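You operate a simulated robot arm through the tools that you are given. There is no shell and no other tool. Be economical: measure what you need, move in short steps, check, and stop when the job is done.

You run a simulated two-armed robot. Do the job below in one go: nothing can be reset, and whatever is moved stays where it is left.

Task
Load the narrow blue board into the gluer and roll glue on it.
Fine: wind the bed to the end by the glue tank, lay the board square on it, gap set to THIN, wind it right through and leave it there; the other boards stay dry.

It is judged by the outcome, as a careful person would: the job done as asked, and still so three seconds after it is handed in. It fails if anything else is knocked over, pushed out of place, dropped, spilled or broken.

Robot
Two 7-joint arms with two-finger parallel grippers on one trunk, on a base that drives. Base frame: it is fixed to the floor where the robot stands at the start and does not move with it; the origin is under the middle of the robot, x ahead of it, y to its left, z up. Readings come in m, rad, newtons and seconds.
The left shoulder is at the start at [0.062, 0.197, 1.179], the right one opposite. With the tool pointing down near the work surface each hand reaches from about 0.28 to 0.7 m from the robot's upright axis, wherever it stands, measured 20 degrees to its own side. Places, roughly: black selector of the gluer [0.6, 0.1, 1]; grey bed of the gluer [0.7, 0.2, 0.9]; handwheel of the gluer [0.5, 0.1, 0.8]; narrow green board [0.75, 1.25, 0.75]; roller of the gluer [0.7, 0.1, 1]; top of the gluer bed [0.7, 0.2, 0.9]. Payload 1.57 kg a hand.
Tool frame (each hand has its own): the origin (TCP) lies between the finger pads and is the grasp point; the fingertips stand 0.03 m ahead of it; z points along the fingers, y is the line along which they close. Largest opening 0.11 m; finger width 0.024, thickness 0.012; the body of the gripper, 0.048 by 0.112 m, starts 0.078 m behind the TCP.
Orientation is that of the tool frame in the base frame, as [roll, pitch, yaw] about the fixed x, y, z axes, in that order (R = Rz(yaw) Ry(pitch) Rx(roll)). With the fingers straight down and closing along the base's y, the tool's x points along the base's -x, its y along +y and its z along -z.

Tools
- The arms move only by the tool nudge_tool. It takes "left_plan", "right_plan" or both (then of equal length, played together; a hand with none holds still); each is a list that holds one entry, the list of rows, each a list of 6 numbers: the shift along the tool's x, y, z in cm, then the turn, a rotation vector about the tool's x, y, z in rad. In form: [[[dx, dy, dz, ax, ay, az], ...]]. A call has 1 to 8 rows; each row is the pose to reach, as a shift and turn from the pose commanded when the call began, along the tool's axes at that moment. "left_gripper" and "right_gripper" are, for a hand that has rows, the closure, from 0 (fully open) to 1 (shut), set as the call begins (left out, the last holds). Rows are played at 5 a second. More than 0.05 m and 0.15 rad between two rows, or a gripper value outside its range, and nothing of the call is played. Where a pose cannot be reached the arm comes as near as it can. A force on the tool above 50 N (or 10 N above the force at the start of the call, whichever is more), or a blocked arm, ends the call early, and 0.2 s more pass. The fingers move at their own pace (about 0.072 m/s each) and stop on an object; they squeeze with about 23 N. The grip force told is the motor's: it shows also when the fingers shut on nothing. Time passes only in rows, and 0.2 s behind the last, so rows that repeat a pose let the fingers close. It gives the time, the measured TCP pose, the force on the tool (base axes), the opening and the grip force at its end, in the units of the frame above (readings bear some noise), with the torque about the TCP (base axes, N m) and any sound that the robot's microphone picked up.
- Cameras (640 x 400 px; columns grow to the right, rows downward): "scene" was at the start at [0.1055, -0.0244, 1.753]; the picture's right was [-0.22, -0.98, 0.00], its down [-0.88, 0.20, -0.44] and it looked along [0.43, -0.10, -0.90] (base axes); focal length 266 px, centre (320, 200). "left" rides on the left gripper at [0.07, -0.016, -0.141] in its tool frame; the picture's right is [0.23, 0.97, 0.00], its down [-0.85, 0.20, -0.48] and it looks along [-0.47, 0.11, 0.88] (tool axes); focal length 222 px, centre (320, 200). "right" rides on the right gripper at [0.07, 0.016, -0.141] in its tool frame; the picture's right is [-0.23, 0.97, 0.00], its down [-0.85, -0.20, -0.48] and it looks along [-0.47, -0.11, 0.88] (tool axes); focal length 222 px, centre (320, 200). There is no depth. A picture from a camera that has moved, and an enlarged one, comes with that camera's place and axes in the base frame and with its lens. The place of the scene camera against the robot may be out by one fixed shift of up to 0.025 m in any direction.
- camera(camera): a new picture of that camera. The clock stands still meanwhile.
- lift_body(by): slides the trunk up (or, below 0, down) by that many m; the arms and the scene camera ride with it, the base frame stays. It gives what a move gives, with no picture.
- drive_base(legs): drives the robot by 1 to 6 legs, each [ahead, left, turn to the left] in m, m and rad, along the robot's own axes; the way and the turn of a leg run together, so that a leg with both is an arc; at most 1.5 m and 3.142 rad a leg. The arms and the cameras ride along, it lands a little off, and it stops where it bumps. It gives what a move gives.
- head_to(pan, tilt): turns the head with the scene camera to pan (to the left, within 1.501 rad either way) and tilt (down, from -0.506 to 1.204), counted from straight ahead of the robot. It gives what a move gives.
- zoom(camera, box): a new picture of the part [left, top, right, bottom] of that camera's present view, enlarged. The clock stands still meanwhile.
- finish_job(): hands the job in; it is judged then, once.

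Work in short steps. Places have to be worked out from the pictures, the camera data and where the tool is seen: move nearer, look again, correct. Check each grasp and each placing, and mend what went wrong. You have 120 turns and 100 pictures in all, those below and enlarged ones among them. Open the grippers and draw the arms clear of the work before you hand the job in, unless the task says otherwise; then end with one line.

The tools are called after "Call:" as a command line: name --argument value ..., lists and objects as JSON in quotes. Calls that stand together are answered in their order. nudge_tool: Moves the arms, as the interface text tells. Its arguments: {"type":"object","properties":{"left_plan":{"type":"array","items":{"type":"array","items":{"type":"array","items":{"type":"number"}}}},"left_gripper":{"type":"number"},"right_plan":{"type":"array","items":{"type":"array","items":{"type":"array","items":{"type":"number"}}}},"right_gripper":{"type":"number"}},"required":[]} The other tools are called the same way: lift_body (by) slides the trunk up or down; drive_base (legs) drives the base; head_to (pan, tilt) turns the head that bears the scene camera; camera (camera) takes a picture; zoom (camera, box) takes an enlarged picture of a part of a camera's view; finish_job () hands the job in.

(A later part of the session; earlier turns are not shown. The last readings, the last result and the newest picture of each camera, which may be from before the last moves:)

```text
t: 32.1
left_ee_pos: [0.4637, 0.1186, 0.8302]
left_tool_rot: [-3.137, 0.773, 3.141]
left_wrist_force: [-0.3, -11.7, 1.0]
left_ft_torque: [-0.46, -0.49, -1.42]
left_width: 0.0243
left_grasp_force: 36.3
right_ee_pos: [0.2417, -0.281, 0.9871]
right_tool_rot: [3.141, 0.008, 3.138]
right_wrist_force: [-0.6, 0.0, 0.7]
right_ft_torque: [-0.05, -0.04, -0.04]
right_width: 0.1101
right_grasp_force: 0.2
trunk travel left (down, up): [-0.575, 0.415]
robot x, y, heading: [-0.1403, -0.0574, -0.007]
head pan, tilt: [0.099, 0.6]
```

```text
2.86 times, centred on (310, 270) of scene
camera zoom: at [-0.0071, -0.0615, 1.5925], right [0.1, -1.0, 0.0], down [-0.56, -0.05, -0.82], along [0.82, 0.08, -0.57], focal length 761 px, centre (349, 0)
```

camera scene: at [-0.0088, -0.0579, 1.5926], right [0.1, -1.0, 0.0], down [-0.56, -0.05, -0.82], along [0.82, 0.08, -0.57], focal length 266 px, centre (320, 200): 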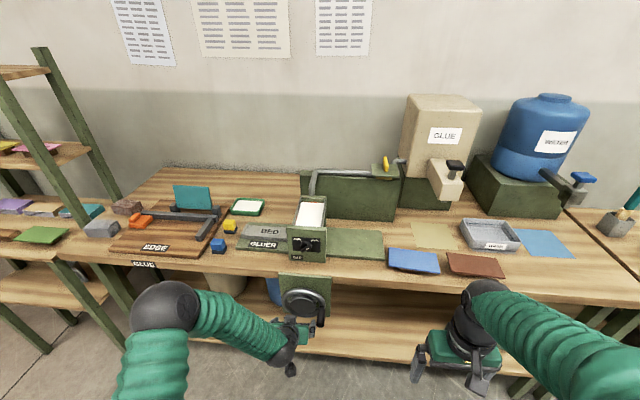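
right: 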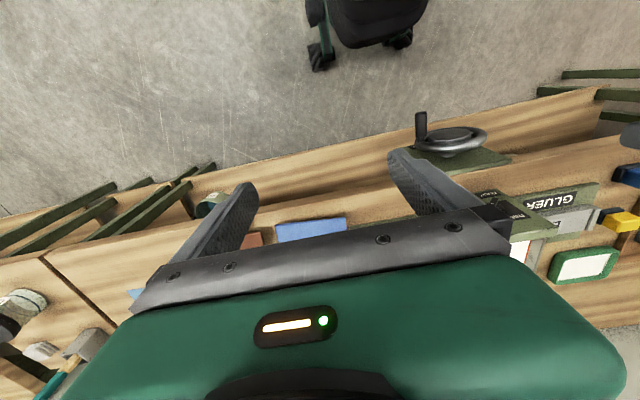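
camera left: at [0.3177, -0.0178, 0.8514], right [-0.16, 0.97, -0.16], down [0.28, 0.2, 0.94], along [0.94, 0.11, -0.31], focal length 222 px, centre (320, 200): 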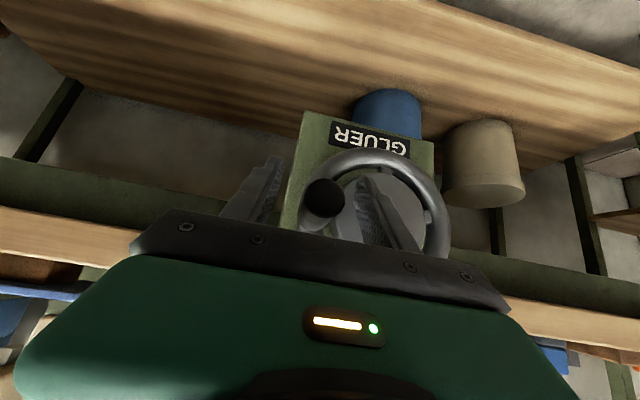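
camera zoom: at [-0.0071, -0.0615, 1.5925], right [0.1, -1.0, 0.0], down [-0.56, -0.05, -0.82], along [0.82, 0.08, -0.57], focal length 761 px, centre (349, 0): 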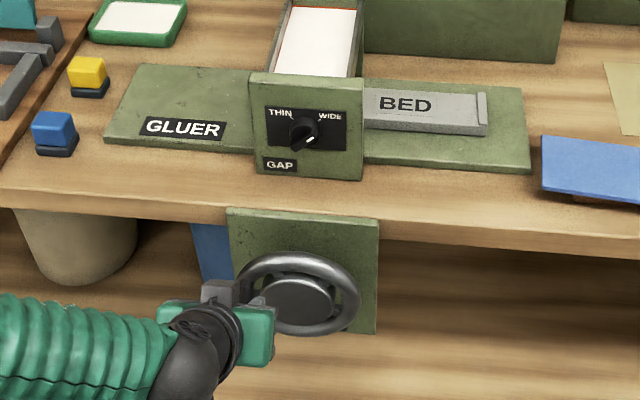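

About 3–4 cm left to the right end. I go on in small steps until the stop is felt.

Call:
nudge_tool --left_plan '[[[0.4, 0.32, 0.41, 0, 0, 0], [0.82, 0.58, 0.84, 0, 0, 0], [1.24, 0.78, 1.27, 0, 0, 0], [1.69, 0.92, 1.73, 0, 0, 0], [2.14, 0.99, 2.19, 0, 0, 0]]]'

Call:
zoom --camera "scene" --box '[220, 200, 400, 340]'

```text
t: 33.3
left_ee_pos: [0.4638, 0.1259, 0.8017]
left_tool_rot: [-3.14, 0.775, 3.14]
left_wrist_force: [0.1, -20.7, 6.9]
left_ft_torque: [-0.48, -0.84, -1.06]
left_width: 0.0246
left_grasp_force: 36.0
right_ee_pos: [0.242, -0.2831, 0.9868]
right_tool_rot: [3.139, 0.009, 3.138]
right_wrist_force: [-0.4, 0.5, 0.2]
right_ft_torque: [0.03, 0.01, 0.0]
right_width: 0.1101
right_grasp_force: 0.0
trunk travel left (down, up): [-0.575, 0.415]
robot x, y, heading: [-0.1394, -0.057, -0.005]
head pan, tilt: [0.099, 0.6]
```

```text
2.86 times, centred on (310, 270) of scene
camera zoom: at [-0.0085, -0.0654, 1.5927], right [0.1, -1.0, 0.0], down [-0.56, -0.05, -0.82], along [0.82, 0.08, -0.57], focal length 761 px, centre (349, 0)
```

zoom: 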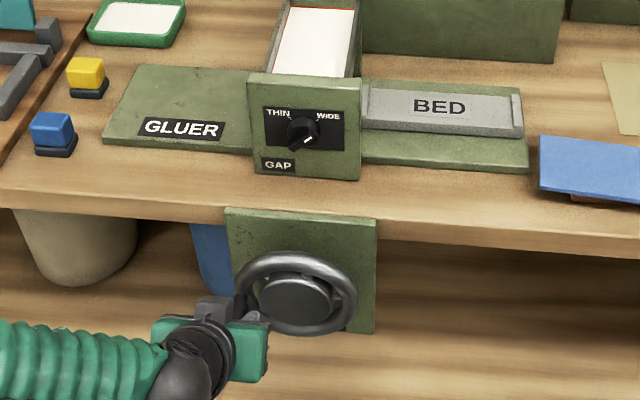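

The bed is almost flush with the right end. One more small push to feel the stop.

Call:
nudge_tool --left_plan '[[[0.3, -0.2, 0.3, 0, 0, 0], [0.7, -0.3, 0.7, 0, 0, 0], [1.0, -0.4, 1.0, 0, 0, 0]]]'

Call:
zoom --camera "scene" --box '[280, 190, 400, 280]'

```text
t: 34.1
left_ee_pos: [0.4622, 0.1259, 0.7891]
left_tool_rot: [-3.138, 0.781, -3.137]
left_wrist_force: [-1.1, -7.5, 33.4]
left_ft_torque: [0.02, 0.14, -1.06]
left_width: 0.0248
left_grasp_force: 36.6
right_ee_pos: [0.2388, -0.2805, 0.9901]
right_tool_rot: [-3.141, 0.013, 3.137]
right_wrist_force: [0.8, 0.8, -0.3]
right_ft_torque: [0.01, -0.01, 0.03]
right_width: 0.1099
right_grasp_force: 0.1
trunk travel left (down, up): [-0.575, 0.415]
robot x, y, heading: [-0.1432, -0.0569, -0.004]
head pan, tilt: [0.099, 0.6]
```

```text
4.44 times, centred on (340, 235) of scene
camera zoom: at [-0.0137, -0.0621, 1.5933], right [0.1, -1.0, 0.0], down [-0.56, -0.05, -0.83], along [0.82, 0.08, -0.56], focal length 1183 px, centre (231, 44)
```

zoom: 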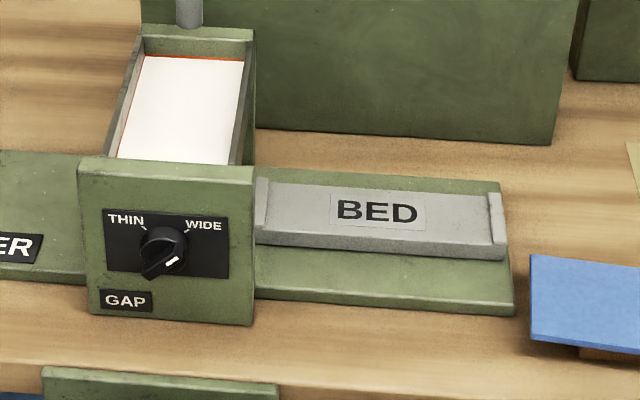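

The end stop is felt (33 N) and the bed is fully at the tank end. I release the handle and back the hand off.

Call:
nudge_tool --left_plan '[[[0, 0, 0, 0, 0, 0], [0, 0, 0, 0, 0, 0], [0, 0, -4, 0, 0, 0], [0, 0, -8, 0, 0, 0], [-3, 0, -11, 0, 0, 0], [-6, 0, -14, 0, 0, 0]]]' --left_gripper 0.4

Call:
zoom --camera "scene" --box '[240, 190, 440, 330]'

```text
t: 35.5
left_ee_pos: [0.407, 0.1254, 0.9285]
left_tool_rot: [-3.134, 0.773, -3.139]
left_wrist_force: [1.0, 0.3, 0.3]
left_ft_torque: [0.01, 0.01, 0.02]
left_width: 0.0661
left_grasp_force: 0.0
right_ee_pos: [0.2408, -0.2805, 0.9888]
right_tool_rot: [-3.141, 0.01, 3.137]
right_wrist_force: [0.0, 0.5, 0.1]
right_ft_torque: [0.02, 0.01, 0.0]
right_width: 0.1098
right_grasp_force: 0.1
trunk travel left (down, up): [-0.575, 0.415]
robot x, y, heading: [-0.1381, -0.0576, -0.005]
head pan, tilt: [0.099, 0.6]
```

```text
2.86 times, centred on (340, 260) of scene
camera zoom: at [-0.0089, -0.0594, 1.5926], right [0.1, -1.0, 0.0], down [-0.56, -0.05, -0.82], along [0.82, 0.08, -0.57], focal length 761 px, centre (263, 29)
```

zoom: 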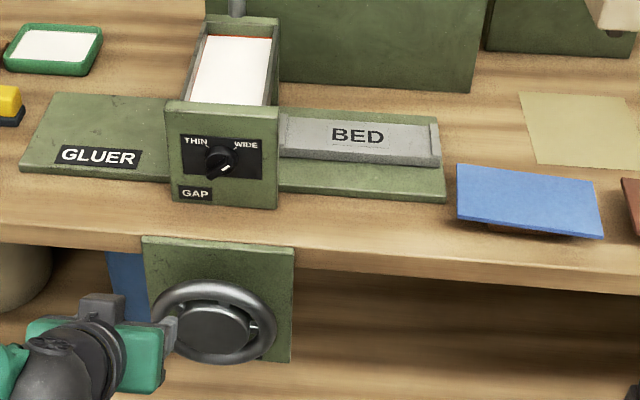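

Now I level the left hand in front of the knob height, shifting right to where it can reach.

Call:
nudge_tool --left_plan '[[[-0.9, -1.1, -0.5, 0, -0.14, 0], [-1.8, -2.2, -1.1, 0, -0.28, 0], [-2.7, -3.3, -1.6, 0, -0.42, 0], [-3.6, -4.4, -2.2, 0, -0.56, 0], [-4.5, -5.5, -2.8, 0, -0.7, 0], [-5.3, -6.5, -3.3, 0, -0.8, 0], [-5.3, -6.5, -3.3, 0, -0.8, 0]]]' --left_gripper 0.4

Call:
nudge_tool --left_plan '[[[0, 0, 0, 0, 0, 0.15], [0, 0, 0, 0, 0, 0.3], [0, 0, 0, 0, 0, 0.45], [0, 0, 0, 0, 0, 0.6], [0, 0, 0, 0, 0, 0.75], [0, 0, 0, 0, 0, 0.75]]]'

Call:
camera --camera "left"

```text
t: 37.1
left_ee_pos: [0.4238, 0.0894, 0.9865]
left_tool_rot: [-3.126, 1.295, -3.122]
left_wrist_force: [0.4, -0.6, 0.1]
left_ft_torque: [0.0, 0.03, -0.03]
left_width: 0.0661
left_grasp_force: 0.1
left hand out of reach, approached as far as the arm can: row 4, 5, 6, 7
right_ee_pos: [0.2414, -0.278, 0.9887]
right_tool_rot: [-3.137, 0.01, 3.139]
right_wrist_force: [-0.1, 0.2, 0.2]
right_ft_torque: [0.01, 0.0, -0.01]
right_width: 0.1099
right_grasp_force: 0.0
trunk travel left (down, up): [-0.575, 0.415]
robot x, y, heading: [-0.1402, -0.0557, -0.002]
head pan, tilt: [0.099, 0.6]
```

```text
t: 38.5
left_ee_pos: [0.4226, 0.0887, 0.9868]
left_tool_rot: [1.967, 0.781, 1.859]
left_wrist_force: [-0.2, 0.1, -2.1]
left_ft_torque: [0.01, 0.03, 0.02]
left_width: 0.066
left_grasp_force: 0.1
right_ee_pos: [0.241, -0.2786, 0.9878]
right_tool_rot: [-3.139, 0.008, 3.136]
right_wrist_force: [0.1, -0.2, 0.3]
right_ft_torque: [-0.01, -0.01, -0.01]
right_width: 0.11
right_grasp_force: 0.0
trunk travel left (down, up): [-0.575, 0.415]
robot x, y, heading: [-0.1409, -0.0572, -0.004]
head pan, tilt: [0.099, 0.6]
```

```text
67 pictures are left
camera left: at [0.2712, 0.1232, 0.965], right [0.13, 0.87, 0.48], down [-0.25, -0.44, 0.86], along [0.96, -0.23, 0.16], focal length 222 px, centre (320, 200)
```

left: 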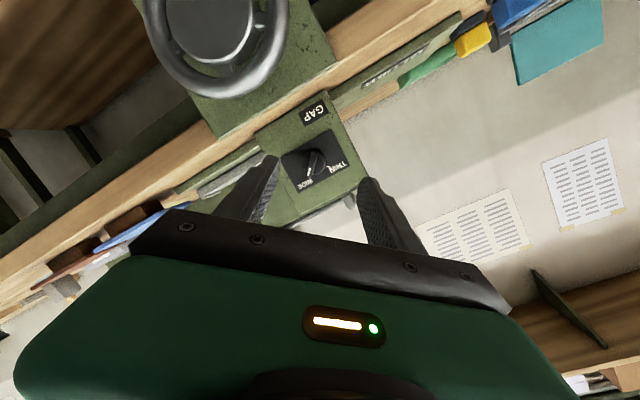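

The rolled hand closes square across the knob bar; triangulation puts the knob at about (0.625, 0.063, 0.963). I drive forward to bring it into reach.

Call:
drive_base --legs '[[0.1, -0.02, 0]]'

Call:
camera --camera "left"

Call:
camera --camera "scene"

```text
t: 39.6
left_ee_pos: [0.5248, 0.0738, 0.986]
left_tool_rot: [1.968, 0.787, 1.862]
left_wrist_force: [-0.8, 0.4, -0.5]
left_ft_torque: [0.02, 0.0, -0.01]
left_width: 0.066
left_grasp_force: 0.1
right_ee_pos: [0.3428, -0.2948, 0.99]
right_tool_rot: [-3.136, 0.008, 3.138]
right_wrist_force: [0.3, 0.4, 0.3]
right_ft_torque: [-0.04, 0.02, -0.01]
right_width: 0.11
right_grasp_force: 0.1
trunk travel left (down, up): [-0.575, 0.415]
robot x, y, heading: [-0.0384, -0.0733, -0.004]
head pan, tilt: [0.099, 0.6]
```

```text
66 pictures are left
camera left: at [0.3718, 0.1068, 0.9642], right [0.13, 0.87, 0.47], down [-0.25, -0.43, 0.87], along [0.96, -0.23, 0.16], focal length 222 px, centre (320, 200)
```

left: 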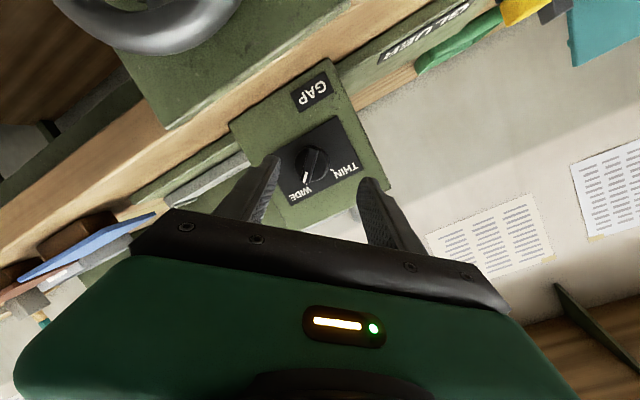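

```text
65 pictures are left
camera scene: at [0.0924, -0.0718, 1.5925], right [0.1, -1.0, 0.0], down [-0.56, -0.06, -0.82], along [0.82, 0.08, -0.57], focal length 266 px, centre (320, 200)
```

scene: 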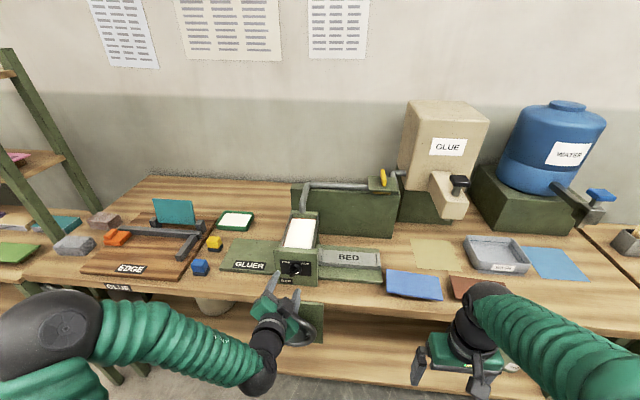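

Knob at roughly (0.625, 0.061, 0.963). I advance most of the way with fingers straddling it, then look.

Call:
nudge_tool --left_plan '[[[-0.6, -0.3, 2, 0, 0, 0], [-1.2, -0.66, 4.5, 0, 0, 0]]]' --left_gripper 0.4

Call:
camera --camera "left"

Call:
zoom --camera "scene" --box '[240, 210, 350, 310]'

```text
t: 40.2
left_ee_pos: [0.5683, 0.0568, 0.9769]
left_tool_rot: [1.971, 0.785, 1.864]
left_wrist_force: [0.2, 0.0, 0.4]
left_ft_torque: [0.01, -0.02, 0.0]
left_width: 0.0659
left_grasp_force: 0.1
right_ee_pos: [0.3447, -0.2982, 0.9874]
right_tool_rot: [-3.14, 0.006, 3.139]
right_wrist_force: [0.2, 0.0, -0.1]
right_ft_torque: [-0.01, 0.05, 0.0]
right_width: 0.1103
right_grasp_force: 0.1
trunk travel left (down, up): [-0.575, 0.415]
robot x, y, heading: [-0.0384, -0.0785, -0.005]
head pan, tilt: [0.099, 0.6]
```

```text
64 pictures are left
camera left: at [0.4165, 0.0915, 0.9559], right [0.13, 0.87, 0.47], down [-0.25, -0.43, 0.87], along [0.96, -0.23, 0.16], focal length 222 px, centre (320, 200)
```

left: 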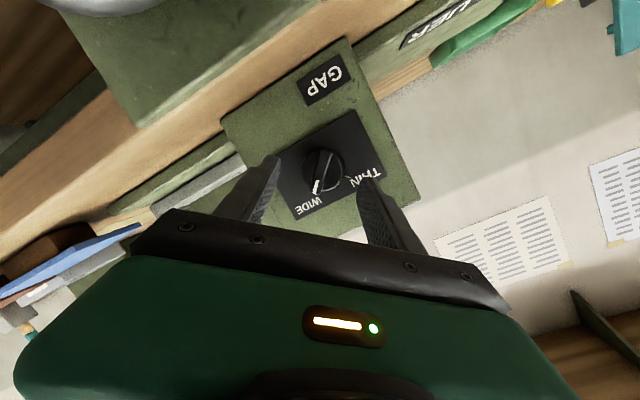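

```text
4.00 times, centred on (295, 260) of scene
camera zoom: at [0.0951, -0.077, 1.5923], right [0.1, -1.0, 0.0], down [-0.57, -0.05, -0.82], along [0.82, 0.08, -0.57], focal length 1065 px, centre (420, -40)
```

zoom: 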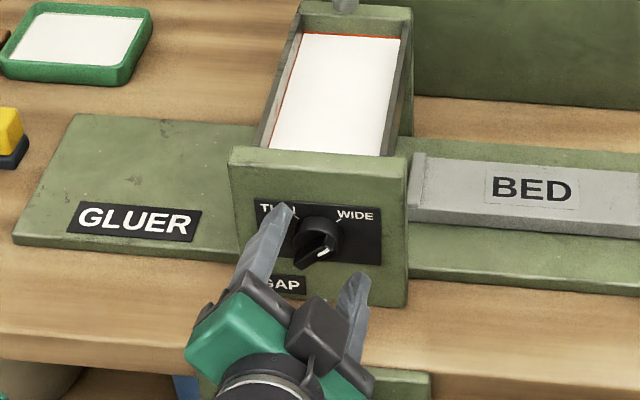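

The knob lies well between the fingers; I centre by 4 mm and advance until it is between the pads.

Call:
nudge_tool --left_plan '[[[0, 0.4, 1, 0, 0, 0], [0, 0.4, 1.6, 0, 0, 0], [0, 0.4, 2.2, 0, 0, 0], [0, 0.4, 2.7, 0, 0, 0], [0, 0.4, 3.1, 0, 0, 0]]]'

Call:
camera --camera "left"

Call:
zoom --camera "scene" --box '[240, 210, 350, 310]'

```text
t: 41.0
left_ee_pos: [0.577, 0.0586, 0.9778]
left_tool_rot: [1.966, 0.785, 1.862]
left_wrist_force: [-34.8, 2.4, 7.5]
left_ft_torque: [0.11, -1.3, 1.0]
left_width: 0.0665
left_grasp_force: 0.6
right_ee_pos: [0.3323, -0.298, 0.9915]
right_tool_rot: [-3.141, 0.017, 3.137]
right_wrist_force: [-0.5, -0.5, -0.2]
right_ft_torque: [-0.04, 0.0, -0.01]
right_width: 0.1101
right_grasp_force: 0.0
trunk travel left (down, up): [-0.575, 0.415]
robot x, y, heading: [-0.0412, -0.0744, -0.003]
head pan, tilt: [0.099, 0.6]
stopped in row 4 (left hand): the force on the tool passed its limit at 55 N (the readings are from after the stop); the commanded pose is now the measured one
```

```text
62 pictures are left
camera left: at [0.4237, 0.0939, 0.9568], right [0.13, 0.87, 0.48], down [-0.25, -0.44, 0.86], along [0.96, -0.23, 0.16], focal length 222 px, centre (320, 200)
```

left: 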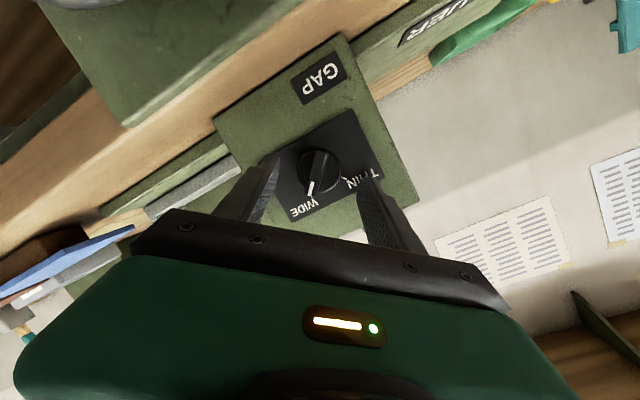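

```text
4.00 times, centred on (295, 260) of scene
camera zoom: at [0.0775, -0.0773, 1.5939], right [0.1, -1.0, 0.0], down [-0.56, -0.06, -0.83], along [0.83, 0.08, -0.56], focal length 1065 px, centre (420, -40)
```

zoom: 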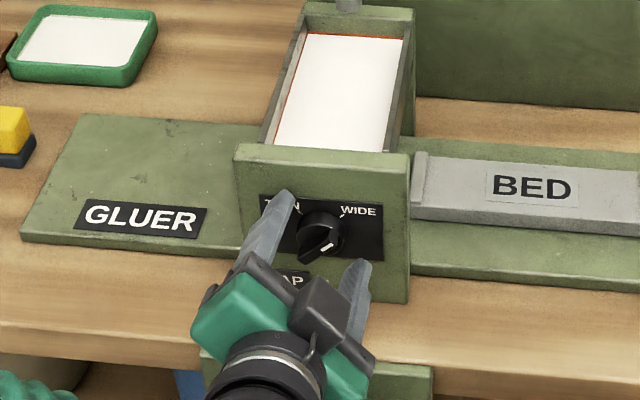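

Fingertips touch the panel (x≈0.61), the knob sits between them. I ease back 3 mm, shift slightly to centre, and close.

Call:
nudge_tool --left_plan '[[[0.3, 0, -0.3, 0, 0, 0], [0.6, 0, -0.3, 0, 0, 0], [0.6, 0, -0.3, 0, 0, 0], [0.6, 0, -0.3, 0, 0, 0]]]' --left_gripper 1.0

Call:
zoom --camera "scene" --box '[240, 210, 350, 310]'

Call:
zoom --camera "left" --box '[220, 60, 440, 240]'

```text
t: 42.0
left_ee_pos: [0.5788, 0.0606, 0.9736]
left_tool_rot: [1.974, 0.782, 1.87]
left_wrist_force: [-20.7, 0.0, 4.4]
left_ft_torque: [-0.02, -0.27, 0.35]
left_width: 0.037
left_grasp_force: 43.2
left hand out of reach, approached as far as the arm can: row 2, 3, 4
right_ee_pos: [0.3384, -0.2991, 0.9898]
right_tool_rot: [-3.141, 0.01, 3.138]
right_wrist_force: [0.3, 1.6, -0.6]
right_ft_torque: [0.05, 0.02, 0.03]
right_width: 0.1101
right_grasp_force: 0.1
trunk travel left (down, up): [-0.575, 0.415]
robot x, y, heading: [-0.0429, -0.0782, 0.002]
head pan, tilt: [0.099, 0.6]
```

```text
4.00 times, centred on (295, 260) of scene
camera zoom: at [0.0854, -0.078, 1.593], right [0.1, -1.0, 0.0], down [-0.56, -0.05, -0.83], along [0.82, 0.08, -0.56], focal length 1065 px, centre (420, -40)
```

zoom: 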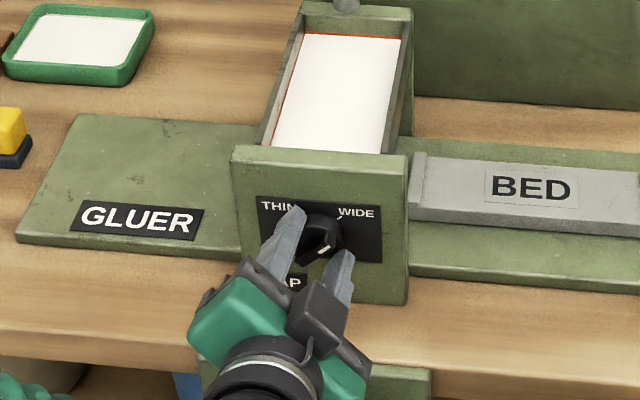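

```text
2.22 times, centred on (330, 150) of left
camera zoom: at [0.4258, 0.0947, 0.9533], right [0.13, 0.87, 0.47], down [-0.24, -0.44, 0.87], along [0.96, -0.23, 0.15], focal length 494 px, centre (298, 311)
```

zoom: 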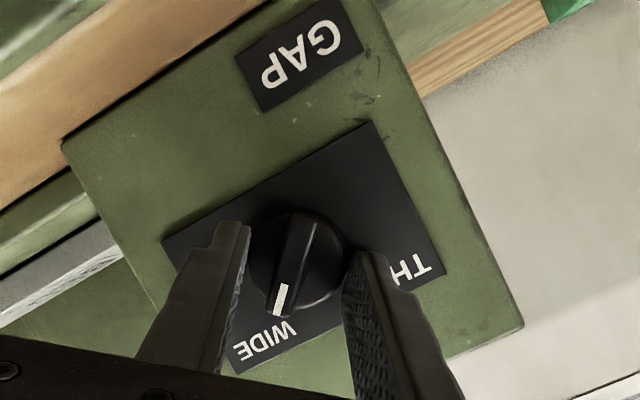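

The knob's round base is gripped (3.7 cm). I turn it counter-clockwise about 0.8 rad in stages.

Call:
nudge_tool --left_plan '[[[0, 0, 0, 0.026, -0.024, -0.125], [0.1, 0.1, 0, 0.052, -0.048, -0.25], [0.15, 0.15, 0, 0.078, -0.073, -0.375], [0.2, 0.2, 0, 0.105, -0.097, -0.5], [0.25, 0.25, 0, 0.131, -0.121, -0.625], [0.3, 0.3, 0, 0.157, -0.145, -0.75]]]'

Call:
zoom --camera "scene" --box '[240, 210, 350, 310]'

Call:
zoom --camera "left" --box '[220, 60, 440, 240]'

```text
t: 42.5
left_ee_pos: [0.577, 0.0607, 0.9781]
left_tool_rot: [2.076, 0.825, 1.901]
left_wrist_force: [-9.2, -6.4, 5.0]
left_ft_torque: [-0.05, 0.4, 0.05]
left_width: 0.0364
left_grasp_force: 42.5
left hand out of reach, approached as far as the arm can: row 1, 2
right_ee_pos: [0.3394, -0.2989, 0.9882]
right_tool_rot: [3.14, 0.009, 3.138]
right_wrist_force: [-0.1, 0.5, -1.2]
right_ft_torque: [-0.05, 0.0, -0.02]
right_width: 0.1102
right_grasp_force: 0.1
trunk travel left (down, up): [-0.575, 0.415]
robot x, y, heading: [-0.0397, -0.0785, -0.003]
head pan, tilt: [0.099, 0.6]
stopped in row 2 (left hand): the force on the tool passed its limit at 70 N (the readings are from after the stop); the commanded pose is now the measured one
```

```text
4.00 times, centred on (295, 260) of scene
camera zoom: at [0.0883, -0.081, 1.5929], right [0.1, -1.0, 0.0], down [-0.56, -0.05, -0.83], along [0.82, 0.08, -0.56], focal length 1065 px, centre (420, -40)
```

zoom: 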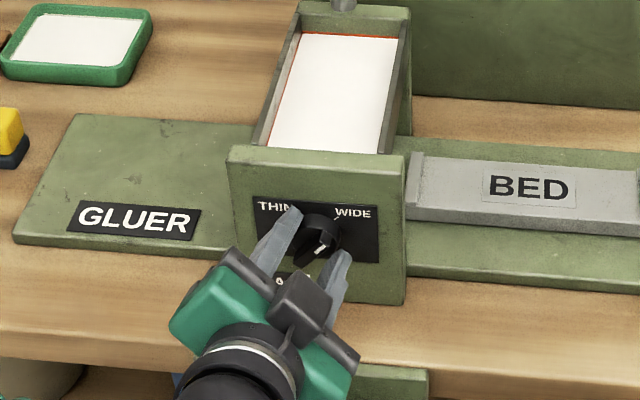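

```text
2.22 times, centred on (330, 150) of left
camera zoom: at [0.4247, 0.1007, 0.9628], right [0.19, 0.89, 0.41], down [-0.21, -0.37, 0.9], along [0.96, -0.26, 0.12], focal length 494 px, centre (298, 311)
```

zoom: 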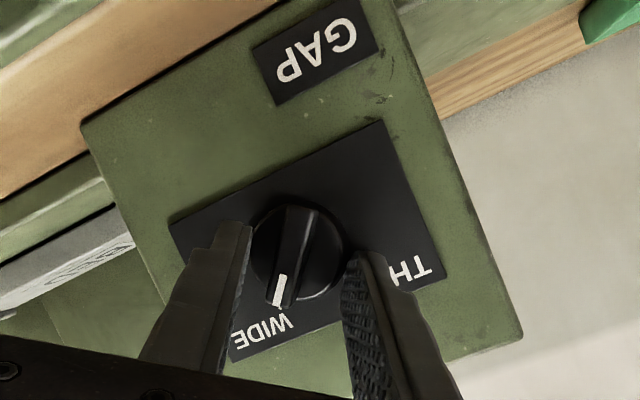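

It turned a little, but the tips press on the panel. I open, back off 7 mm, regrip and turn again.

Call:
nudge_tool --left_plan '[[[0, 0, 0, 0, 0, 0], [0, 0, -0.4, 0, 0, 0], [0, 0, -0.7, 0, 0, 0.0]]]' --left_gripper 0.5

Call:
nudge_tool --left_plan '[[[0, 0, 0, 0, 0, 0], [0, 0, 0, 0, 0, 0], [0, 0, 0, 0, 0, 0]]]' --left_gripper 1.0

Call:
nudge_tool --left_plan '[[[0, 0, 0, 0, 0, -0.07], [0, 0, 0, 0, 0, -0.14], [0, 0, 0, 0, 0, -0.21], [0, 0, 0, 0, 0, -0.28], [0, 0, 0, 0, 0, -0.35], [0, 0, 0, 0, 0, -0.42], [0, 0, 0, 0, 0, -0.49], [0, 0, 0, 0, 0, -0.56]]]'

Call:
zoom --camera "left" --box '[220, 60, 440, 240]'

```text
t: 43.3
left_ee_pos: [0.573, 0.0696, 0.9783]
left_tool_rot: [2.079, 0.829, 1.911]
left_wrist_force: [0.3, 0.1, -0.2]
left_ft_torque: [0.02, 0.03, -0.03]
left_width: 0.0551
left_grasp_force: 0.0
right_ee_pos: [0.34, -0.2954, 0.9891]
right_tool_rot: [-3.139, 0.008, 3.138]
right_wrist_force: [-0.1, 0.2, 0.1]
right_ft_torque: [-0.03, 0.01, 0.03]
right_width: 0.1099
right_grasp_force: 0.1
trunk travel left (down, up): [-0.575, 0.415]
robot x, y, heading: [-0.0421, -0.0786, 0.001]
head pan, tilt: [0.099, 0.6]
```

```text
t: 44.1
left_ee_pos: [0.5731, 0.066, 0.9772]
left_tool_rot: [2.08, 0.827, 1.909]
left_wrist_force: [-1.1, 1.2, -1.3]
left_ft_torque: [0.0, 0.36, 0.71]
left_width: 0.0257
left_grasp_force: 37.3
right_ee_pos: [0.3417, -0.2982, 0.9886]
right_tool_rot: [-3.14, 0.009, 3.138]
right_wrist_force: [-0.5, 0.2, 0.1]
right_ft_torque: [-0.01, -0.02, 0.03]
right_width: 0.1101
right_grasp_force: 0.0
trunk travel left (down, up): [-0.575, 0.415]
robot x, y, heading: [-0.0423, -0.0769, 0.002]
head pan, tilt: [0.099, 0.6]
```

```text
t: 45.9
left_ee_pos: [0.5695, 0.0618, 0.9807]
left_tool_rot: [2.827, 1.218, 2.746]
left_wrist_force: [-26.4, -8.4, -12.1]
left_ft_torque: [-0.2, 0.3, -0.03]
left_width: 0.0103
left_grasp_force: 28.8
right_ee_pos: [0.3371, -0.2975, 0.9904]
right_tool_rot: [-3.141, 0.009, 3.138]
right_wrist_force: [0.5, -0.2, 0.1]
right_ft_torque: [0.0, 0.02, 0.0]
right_width: 0.1099
right_grasp_force: 0.0
trunk travel left (down, up): [-0.575, 0.415]
robot x, y, heading: [-0.042, -0.0768, -0.004]
head pan, tilt: [0.099, 0.6]
```

```text
2.22 times, centred on (330, 150) of left
camera zoom: at [0.4117, 0.0624, 0.9593], right [0.02, 0.99, -0.11], down [-0.16, 0.11, 0.98], along [0.99, -0.01, 0.16], focal length 494 px, centre (298, 311)
```

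zoom: 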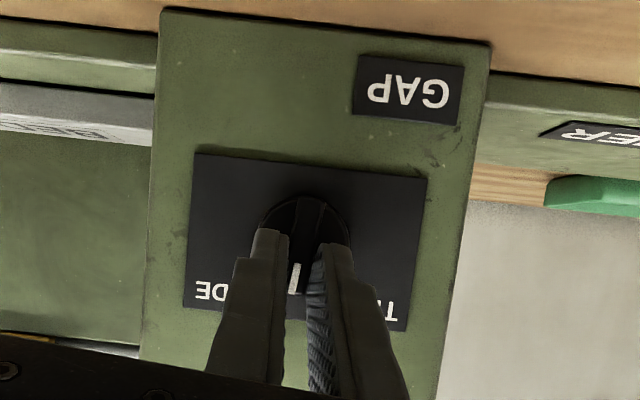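

Now the pads hold the bar itself and the pointer is midway. I keep turning toward THIN.

Call:
nudge_tool --left_plan '[[[0, 0, 0, 0, 0, -0.1], [0, 0, 0, 0, 0, -0.2], [0, 0, 0, 0, 0, -0.3], [0, 0, 0, 0, 0, -0.4], [0, 0, 0, 0, 0, -0.5], [0, 0, 0, 0, 0, -0.6], [0, 0, 0, 0, 0, -0.66]]]'

Call:
zoom --camera "left" --box '[220, 60, 440, 240]'

```text
t: 47.5
left_ee_pos: [0.5684, 0.0659, 0.9798]
left_tool_rot: [-2.162, 0.943, -2.121]
left_wrist_force: [-31.0, -5.8, -9.5]
left_ft_torque: [-0.01, 0.48, -0.83]
left_width: 0.0113
left_grasp_force: 28.4
right_ee_pos: [0.3371, -0.2969, 0.9893]
right_tool_rot: [-3.141, 0.011, 3.137]
right_wrist_force: [0.5, -0.7, -0.7]
right_ft_torque: [0.01, 0.02, 0.03]
right_width: 0.1099
right_grasp_force: 0.1
trunk travel left (down, up): [-0.575, 0.415]
robot x, y, heading: [-0.04, -0.0784, -0.004]
head pan, tilt: [0.099, 0.6]
```

```text
2.22 times, centred on (330, 150) of left
camera zoom: at [0.4163, 0.0233, 0.9778], right [-0.19, 0.73, -0.66], down [-0.21, 0.62, 0.75], along [0.96, 0.28, 0.04], focal length 494 px, centre (298, 311)
```

zoom: 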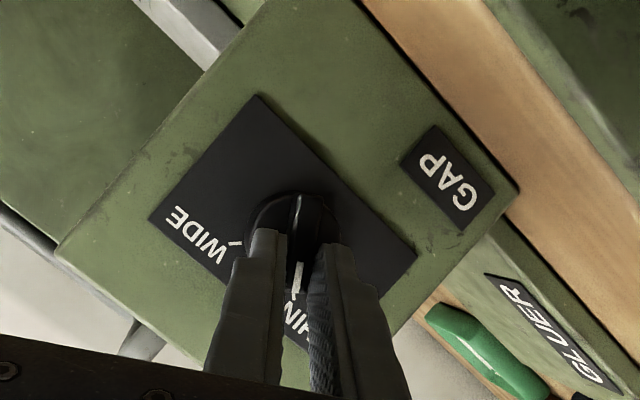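

The mark looks lined up with the THIN tick. I open and back off to check it.

Call:
nudge_tool --left_plan '[[[0, 0, 0, 0, 0, 0], [0, 0, 0, 0, 0, 0], [0, 0, -3, 0, 0, 0], [0, 0, -7, 0, 0, 0], [0, 0, -10, 0, 0, 0]]]' --left_gripper 0.5

Call:
zoom --camera "left" --box '[240, 80, 400, 220]'

Call:
zoom --camera "scene" --box '[240, 210, 350, 310]'

```text
t: 48.7
left_ee_pos: [0.4921, 0.07, 1.0091]
left_tool_rot: [-2.165, 0.941, -2.124]
left_wrist_force: [-1.0, 0.0, 0.4]
left_ft_torque: [0.01, -0.01, 0.01]
left_width: 0.0551
left_grasp_force: 0.0
left hand out of reach, approached as far as the arm can: row 5
right_ee_pos: [0.3401, -0.2977, 0.9875]
right_tool_rot: [-3.139, 0.006, 3.139]
right_wrist_force: [-0.5, -0.5, 0.0]
right_ft_torque: [0.02, -0.01, 0.01]
right_width: 0.1099
right_grasp_force: 0.0
trunk travel left (down, up): [-0.575, 0.415]
robot x, y, heading: [-0.04, -0.0761, -0.001]
head pan, tilt: [0.099, 0.6]
```

```text
2.86 times, centred on (320, 150) of left
camera zoom: at [0.3402, 0.0274, 1.0072], right [-0.19, 0.73, -0.66], down [-0.21, 0.62, 0.75], along [0.96, 0.28, 0.03], focal length 635 px, centre (320, 343)
```

zoom: 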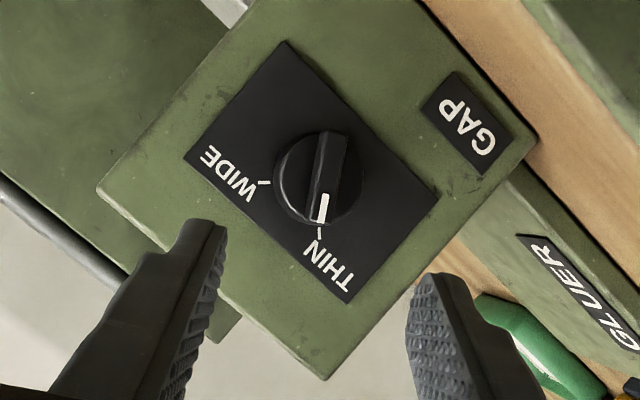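

```text
4.00 times, centred on (295, 260) of scene
camera zoom: at [0.0921, -0.0766, 1.5924], right [0.1, -1.0, 0.0], down [-0.56, -0.06, -0.82], along [0.82, 0.08, -0.57], focal length 1065 px, centre (420, -40)
```

zoom: 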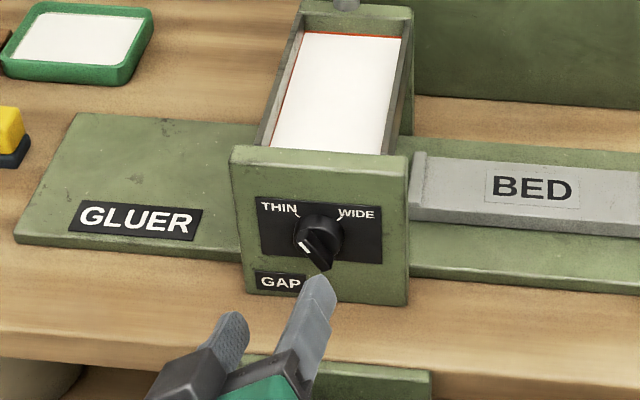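

The pointer is at THIN, perhaps 5° short. I regrip and give it a last small turn so it is squarely on the mark.

Call:
nudge_tool --left_plan '[[[0, 0, 3, 0, 0, 0], [0, 0, 6, 0, 0, 0], [0, 0, 8, 0, 0, 0], [0, 0, 8.2, 0, 0, 0]]]'

Call:
nudge_tool --left_plan '[[[0, 0, 0, 0, 0, 0], [0, 0, 0, 0, 0, 0], [0, 0, 0, 0, 0, 0], [0, 0, 0, 0, 0, -0.06], [0, 0, 0, 0, 0, -0.12], [0, 0, 0, 0, 0, -0.12]]]' --left_gripper 1.0

Call:
nudge_tool --left_plan '[[[0, 0, 0, 0, 0, 0], [0, 0, 0, 0, 0, 0], [0, 0, -3, 0, 0, 0], [0, 0, -7, 0, 0, 0]]]' --left_gripper 0.5

Call:
zoom --camera "left" --box '[240, 80, 400, 220]'

```text
t: 49.7
left_ee_pos: [0.5709, 0.0648, 0.9815]
left_tool_rot: [-2.166, 0.94, -2.124]
left_wrist_force: [1.1, 0.3, 1.1]
left_ft_torque: [-0.01, 0.02, -0.01]
left_width: 0.0549
left_grasp_force: 0.0
right_ee_pos: [0.3415, -0.2983, 0.987]
right_tool_rot: [-3.141, 0.009, 3.139]
right_wrist_force: [1.1, 0.2, 0.2]
right_ft_torque: [0.01, 0.03, -0.03]
right_width: 0.1103
right_grasp_force: 0.1
trunk travel left (down, up): [-0.575, 0.415]
robot x, y, heading: [-0.04, -0.0765, -0.005]
head pan, tilt: [0.099, 0.6]
```

```text
t: 51.1
left_ee_pos: [0.5691, 0.0665, 0.9814]
left_tool_rot: [-2.085, 0.836, -2.02]
left_wrist_force: [-11.0, 4.7, -3.5]
left_ft_torque: [0.09, 0.21, -0.3]
left_width: 0.0115
left_grasp_force: 29.3
right_ee_pos: [0.3397, -0.2965, 0.9904]
right_tool_rot: [-3.139, 0.008, 3.139]
right_wrist_force: [-0.9, 0.0, -0.3]
right_ft_torque: [-0.03, 0.02, 0.0]
right_width: 0.11
right_grasp_force: 0.1
trunk travel left (down, up): [-0.575, 0.415]
robot x, y, heading: [-0.0405, -0.0773, -0.003]
head pan, tilt: [0.099, 0.6]
```

```text
t: 52.1
left_ee_pos: [0.5036, 0.07, 1.0058]
left_tool_rot: [-2.087, 0.838, -2.022]
left_wrist_force: [-0.3, 0.2, 0.4]
left_ft_torque: [0.0, 0.04, 0.01]
left_width: 0.0551
left_grasp_force: 0.1
right_ee_pos: [0.3396, -0.2968, 0.9887]
right_tool_rot: [-3.14, 0.009, 3.138]
right_wrist_force: [-0.6, 1.0, 0.5]
right_ft_torque: [0.01, 0.03, 0.0]
right_width: 0.1099
right_grasp_force: 0.0
trunk travel left (down, up): [-0.575, 0.415]
robot x, y, heading: [-0.0407, -0.0752, -0.003]
head pan, tilt: [0.099, 0.6]
```

```text
2.86 times, centred on (320, 150) of left
camera zoom: at [0.3533, 0.0228, 1.0091], right [-0.22, 0.64, -0.74], down [-0.23, 0.7, 0.68], along [0.95, 0.32, -0.01], focal length 635 px, centre (320, 343)
```

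zoom: 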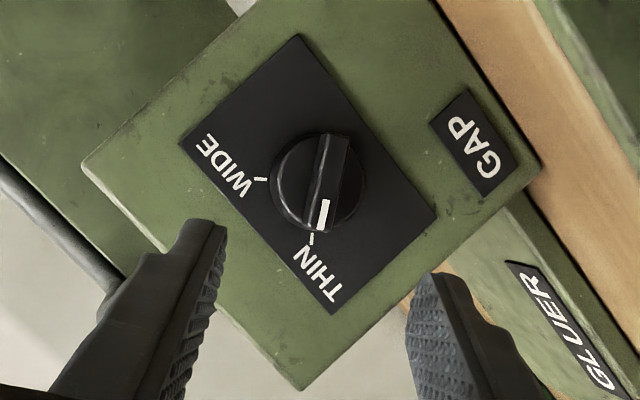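

Let me check the pointer from the scene camera at high zoom, where parallax differs.

Call:
zoom --camera "scene" --box '[270, 240, 326, 290]'

```text
8.00 times, centred on (298, 265) of scene
camera zoom: at [0.0903, -0.0766, 1.5926], right [0.1, -1.0, 0.0], down [-0.56, -0.06, -0.82], along [0.82, 0.08, -0.57], focal length 2130 px, centre (496, -320)
```

zoom: 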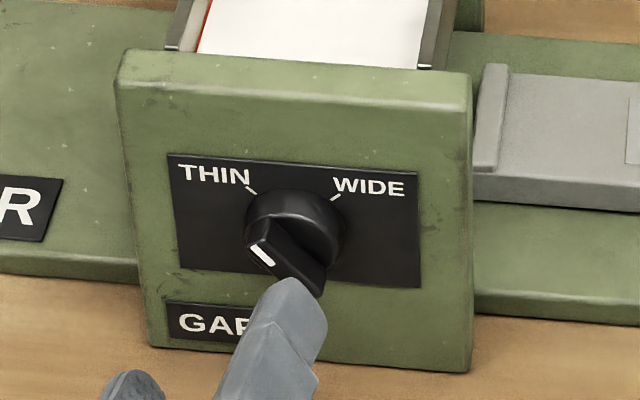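

Pointer lines up with THIN. Now for the board: I raise the trunk by 0.2 and swing the left hand up and aside, with its roll undone.

Call:
lift_body --by 0.2

Call:
nudge_tool --left_plan '[[[0, 0, -2, 0, 0, 0.14], [0, 0, -4, 0, 0, 0.28], [0, 0, -6, 0, 0, 0.42], [0, 0, -8, 0, 0, 0.56], [0, 0, -8, 0, 0, 0.7], [0, 0, -8, 0, 0, 0.8]]]'

Call:
nudge_tool --left_plan '[[[0, 3, 0, 0, 0.15, 0], [0, 6, 0, 0, 0.3, 0], [0, 9, 0, 0, 0.45, 0], [0, 12, 0, 0, 0.6, 0], [0, 14, 0, 0, 0.75, 0]]]'

Call:
camera --camera "scene"

```text
t: 54.2
left_ee_pos: [0.5047, 0.0696, 1.206]
left_tool_rot: [-2.088, 0.839, -2.021]
left_wrist_force: [-0.5, -0.3, 0.3]
left_ft_torque: [-0.02, -0.01, 0.0]
left_width: 0.0549
left_grasp_force: 0.0
right_ee_pos: [0.3406, -0.2979, 1.1881]
right_tool_rot: [-3.14, 0.008, 3.138]
right_wrist_force: [0.0, -0.3, -0.5]
right_ft_torque: [0.0, 0.01, -0.01]
right_width: 0.11
right_grasp_force: 0.1
trunk travel left (down, up): [-0.775, 0.215]
robot x, y, heading: [-0.0372, -0.0769, -0.005]
head pan, tilt: [0.099, 0.6]
```

```text
t: 55.6
left_ee_pos: [0.486, 0.0589, 1.2491]
left_tool_rot: [2.764, 1.208, 2.69]
left_wrist_force: [-0.8, 0.6, -0.5]
left_ft_torque: [-0.03, 0.0, 0.01]
left_width: 0.055
left_grasp_force: 0.0
left hand out of reach, approached as far as the arm can: row 1, 2, 3, 4, 5, 6
right_ee_pos: [0.3404, -0.2973, 1.1882]
right_tool_rot: [-3.14, 0.007, 3.136]
right_wrist_force: [0.7, -0.9, 1.0]
right_ft_torque: [0.0, -0.01, 0.04]
right_width: 0.11
right_grasp_force: 0.1
trunk travel left (down, up): [-0.775, 0.215]
robot x, y, heading: [-0.0407, -0.0795, -0.005]
head pan, tilt: [0.099, 0.6]
```

```text
t: 56.8
left_ee_pos: [0.5021, 0.2005, 1.266]
left_tool_rot: [2.995, 0.476, 2.977]
left_wrist_force: [0.6, 1.2, -0.3]
left_ft_torque: [0.02, -0.01, 0.0]
left_width: 0.055
left_grasp_force: 0.1
right_ee_pos: [0.3421, -0.2988, 1.1897]
right_tool_rot: [-3.139, 0.007, 3.139]
right_wrist_force: [-0.1, 0.2, -0.6]
right_ft_torque: [0.0, 0.02, 0.04]
right_width: 0.1099
right_grasp_force: 0.2
trunk travel left (down, up): [-0.775, 0.215]
robot x, y, heading: [-0.0428, -0.0759, -0.003]
head pan, tilt: [0.099, 0.6]
```

```text
50 pictures are left
camera scene: at [0.0932, -0.0779, 1.7924], right [0.1, -1.0, 0.0], down [-0.56, -0.05, -0.82], along [0.82, 0.08, -0.57], focal length 266 px, centre (320, 200)
```

scene: 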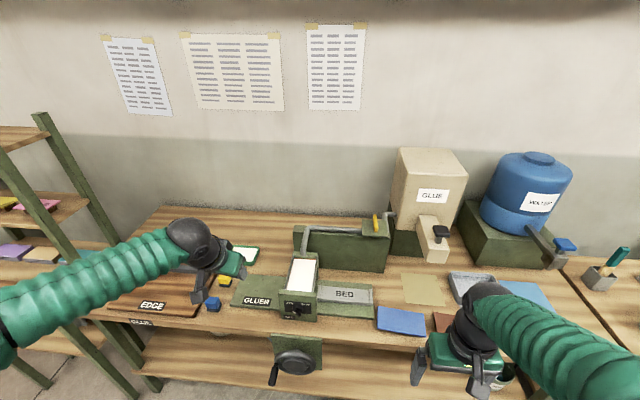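

Left hand is clear at z 1.27. I drive 0.14 forward to get the board and bed in the right hand's reach, and look.

Call:
drive_base --legs '[[0.14, 0, 0]]'

Call:
camera --camera "right"

Call:
zoom --camera "scene" --box '[280, 230, 480, 400]'

```text
t: 58.2
left_ee_pos: [0.6347, 0.2011, 1.2675]
left_tool_rot: [2.995, 0.48, 2.983]
left_wrist_force: [0.8, -0.4, 0.5]
left_ft_torque: [0.01, 0.02, 0.0]
left_width: 0.055
left_grasp_force: 0.0
right_ee_pos: [0.4763, -0.2954, 1.19]
right_tool_rot: [-3.139, 0.01, 3.142]
right_wrist_force: [1.1, 0.9, 0.1]
right_ft_torque: [0.0, -0.02, 0.04]
right_width: 0.11
right_grasp_force: 0.0
trunk travel left (down, up): [-0.775, 0.215]
robot x, y, heading: [0.0971, -0.0774, -0.002]
head pan, tilt: [0.099, 0.6]
```

```text
49 pictures are left
camera right: at [0.4044, -0.2803, 1.329], right [0.23, 0.97, 0.0], down [0.85, -0.2, 0.49], along [0.48, -0.11, -0.87], focal length 222 px, centre (320, 200)
```

right: 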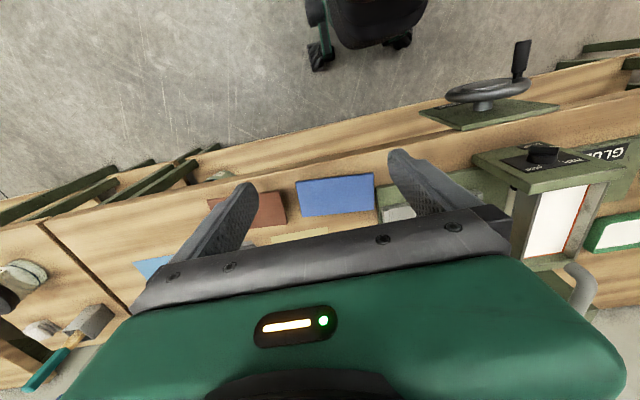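

```text
2.35 times, centred on (380, 315) of scene
camera zoom: at [0.2239, -0.0765, 1.7929], right [0.1, -0.99, 0.0], down [-0.56, -0.06, -0.83], along [0.82, 0.08, -0.56], focal length 626 px, centre (179, -71)
```

zoom: 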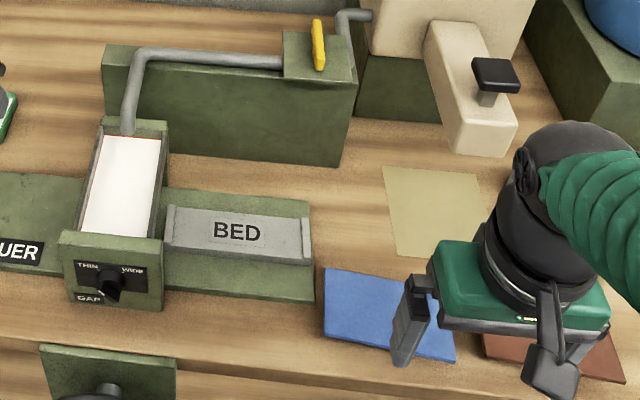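

The board lies near (0.645, −0.30), turned slightly (~0.09 rad). I go down nearer for a better measurement.

Call:
nudge_tool --right_plan '[[[-1, 0, 4, 0, 0, 0], [-2, 0, 8, 0, 0, 0], [-3, 0, 12, 0, 0, 0], [-4, 0, 15, 0, 0, 0]]]'

Call:
camera --camera "right"

```text
t: 59.2
left_ee_pos: [0.6398, 0.2022, 1.2659]
left_tool_rot: [2.996, 0.477, 2.981]
left_wrist_force: [0.0, -0.8, 0.4]
left_ft_torque: [0.0, 0.03, 0.02]
left_width: 0.0549
left_grasp_force: 0.0
right_ee_pos: [0.522, -0.2948, 1.0383]
right_tool_rot: [-3.141, 0.006, -3.141]
right_wrist_force: [0.0, 0.6, -0.2]
right_ft_torque: [0.01, 0.03, 0.0]
right_width: 0.11
right_grasp_force: 0.0
trunk travel left (down, up): [-0.775, 0.215]
robot x, y, heading: [0.0949, -0.0781, 0.001]
head pan, tilt: [0.099, 0.6]
```

```text
47 pictures are left
camera right: at [0.4499, -0.2802, 1.1786], right [0.23, 0.97, 0.0], down [0.85, -0.2, 0.49], along [0.47, -0.11, -0.87], focal length 222 px, centre (320, 200)
```

right: 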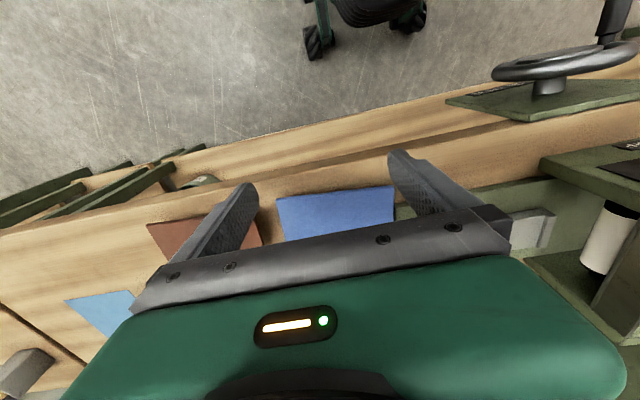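

Near edge found; centre about (0.644, −0.299), top z≈0.886. I turn the right hand a quarter so that it closes across the board's short side, and move above it.

Call:
nudge_tool --right_plan '[[[-2, 0, 0, 0, 0, -0.14], [-4, 0, 0, 0, 0, -0.28], [-6, 0, 0, 0, 0, -0.42], [-8, 0, 0, 0, 0, -0.56], [-10, 0, 0, 0, 0, -0.7], [-11.5, 0, 0, 0, 0, -0.84], [-12.2, -0.35, 0, 0, 0, -0.98], [-12.2, -0.35, 0, 0, 0, -1.12]]]' --right_gripper 0

Call:
nudge_tool --right_plan '[[[0, 0, 0, 0, 0, -0.12], [0, 0, 0, 0, 0, -0.24], [0, 0, 0, 0, 0, -0.356], [0, 0, 0, 0, 0, -0.356]]]'

Call:
camera --camera "right"

```text
t: 61.0
left_ee_pos: [0.6381, 0.2007, 1.2664]
left_tool_rot: [2.995, 0.478, 2.98]
left_wrist_force: [-0.8, -0.1, 0.1]
left_ft_torque: [0.0, 0.0, -0.04]
left_width: 0.0551
left_grasp_force: 0.3
right_ee_pos: [0.6423, -0.3003, 1.0403]
right_tool_rot: [-3.134, 0.0, -2.019]
right_wrist_force: [-0.7, 0.3, 0.3]
right_ft_torque: [0.0, -0.01, -0.02]
right_width: 0.11
right_grasp_force: 0.0
trunk travel left (down, up): [-0.775, 0.215]
robot x, y, heading: [0.096, -0.0796, -0.0]
head pan, tilt: [0.099, 0.6]
```

```text
t: 62.0
left_ee_pos: [0.6381, 0.2007, 1.2666]
left_tool_rot: [2.996, 0.479, 2.982]
left_wrist_force: [0.1, -0.2, -0.3]
left_ft_torque: [-0.01, -0.01, 0.02]
left_width: 0.0549
left_grasp_force: 0.1
right_ee_pos: [0.6426, -0.3001, 1.0403]
right_tool_rot: [-3.135, -0.001, -1.663]
right_wrist_force: [-0.3, 0.5, 0.6]
right_ft_torque: [-0.01, 0.03, -0.02]
right_width: 0.11
right_grasp_force: 0.1
trunk travel left (down, up): [-0.775, 0.215]
robot x, y, heading: [0.0944, -0.0781, -0.002]
head pan, tilt: [0.099, 0.6]
```

```text
46 pictures are left
camera right: at [0.618, -0.3685, 1.1804], right [-0.95, 0.32, -0.01], down [0.27, 0.83, 0.48], along [0.16, 0.45, -0.88], focal length 222 px, centre (320, 200)
```

right: 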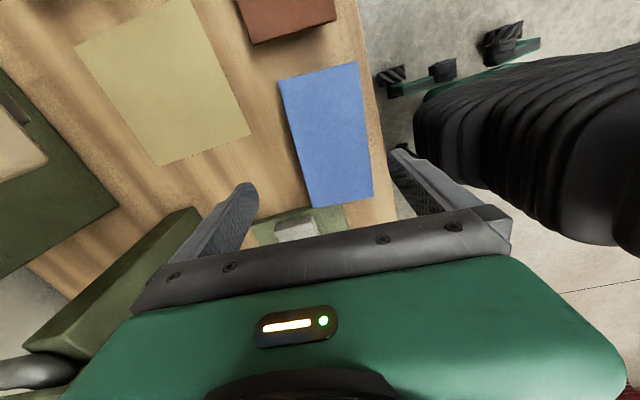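

I zoom this view for accurate board edges.

Call:
zoom --camera "right" --box '[180, 40, 440, 240]'

```text
2.00 times, centred on (310, 140) of right
camera zoom: at [0.618, -0.3685, 1.1804], right [-0.95, 0.32, -0.01], down [0.27, 0.83, 0.48], along [0.16, 0.45, -0.88], focal length 444 px, centre (340, 320)
```

zoom: 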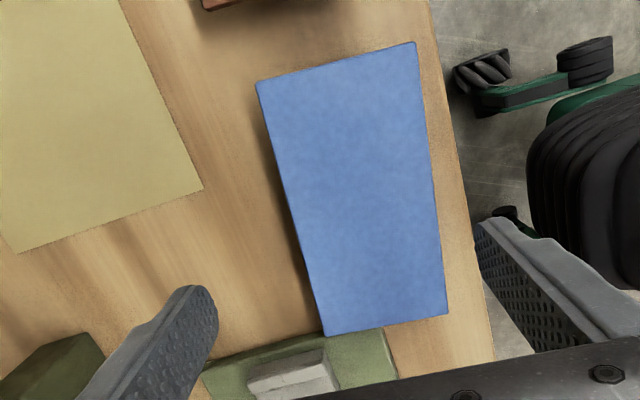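

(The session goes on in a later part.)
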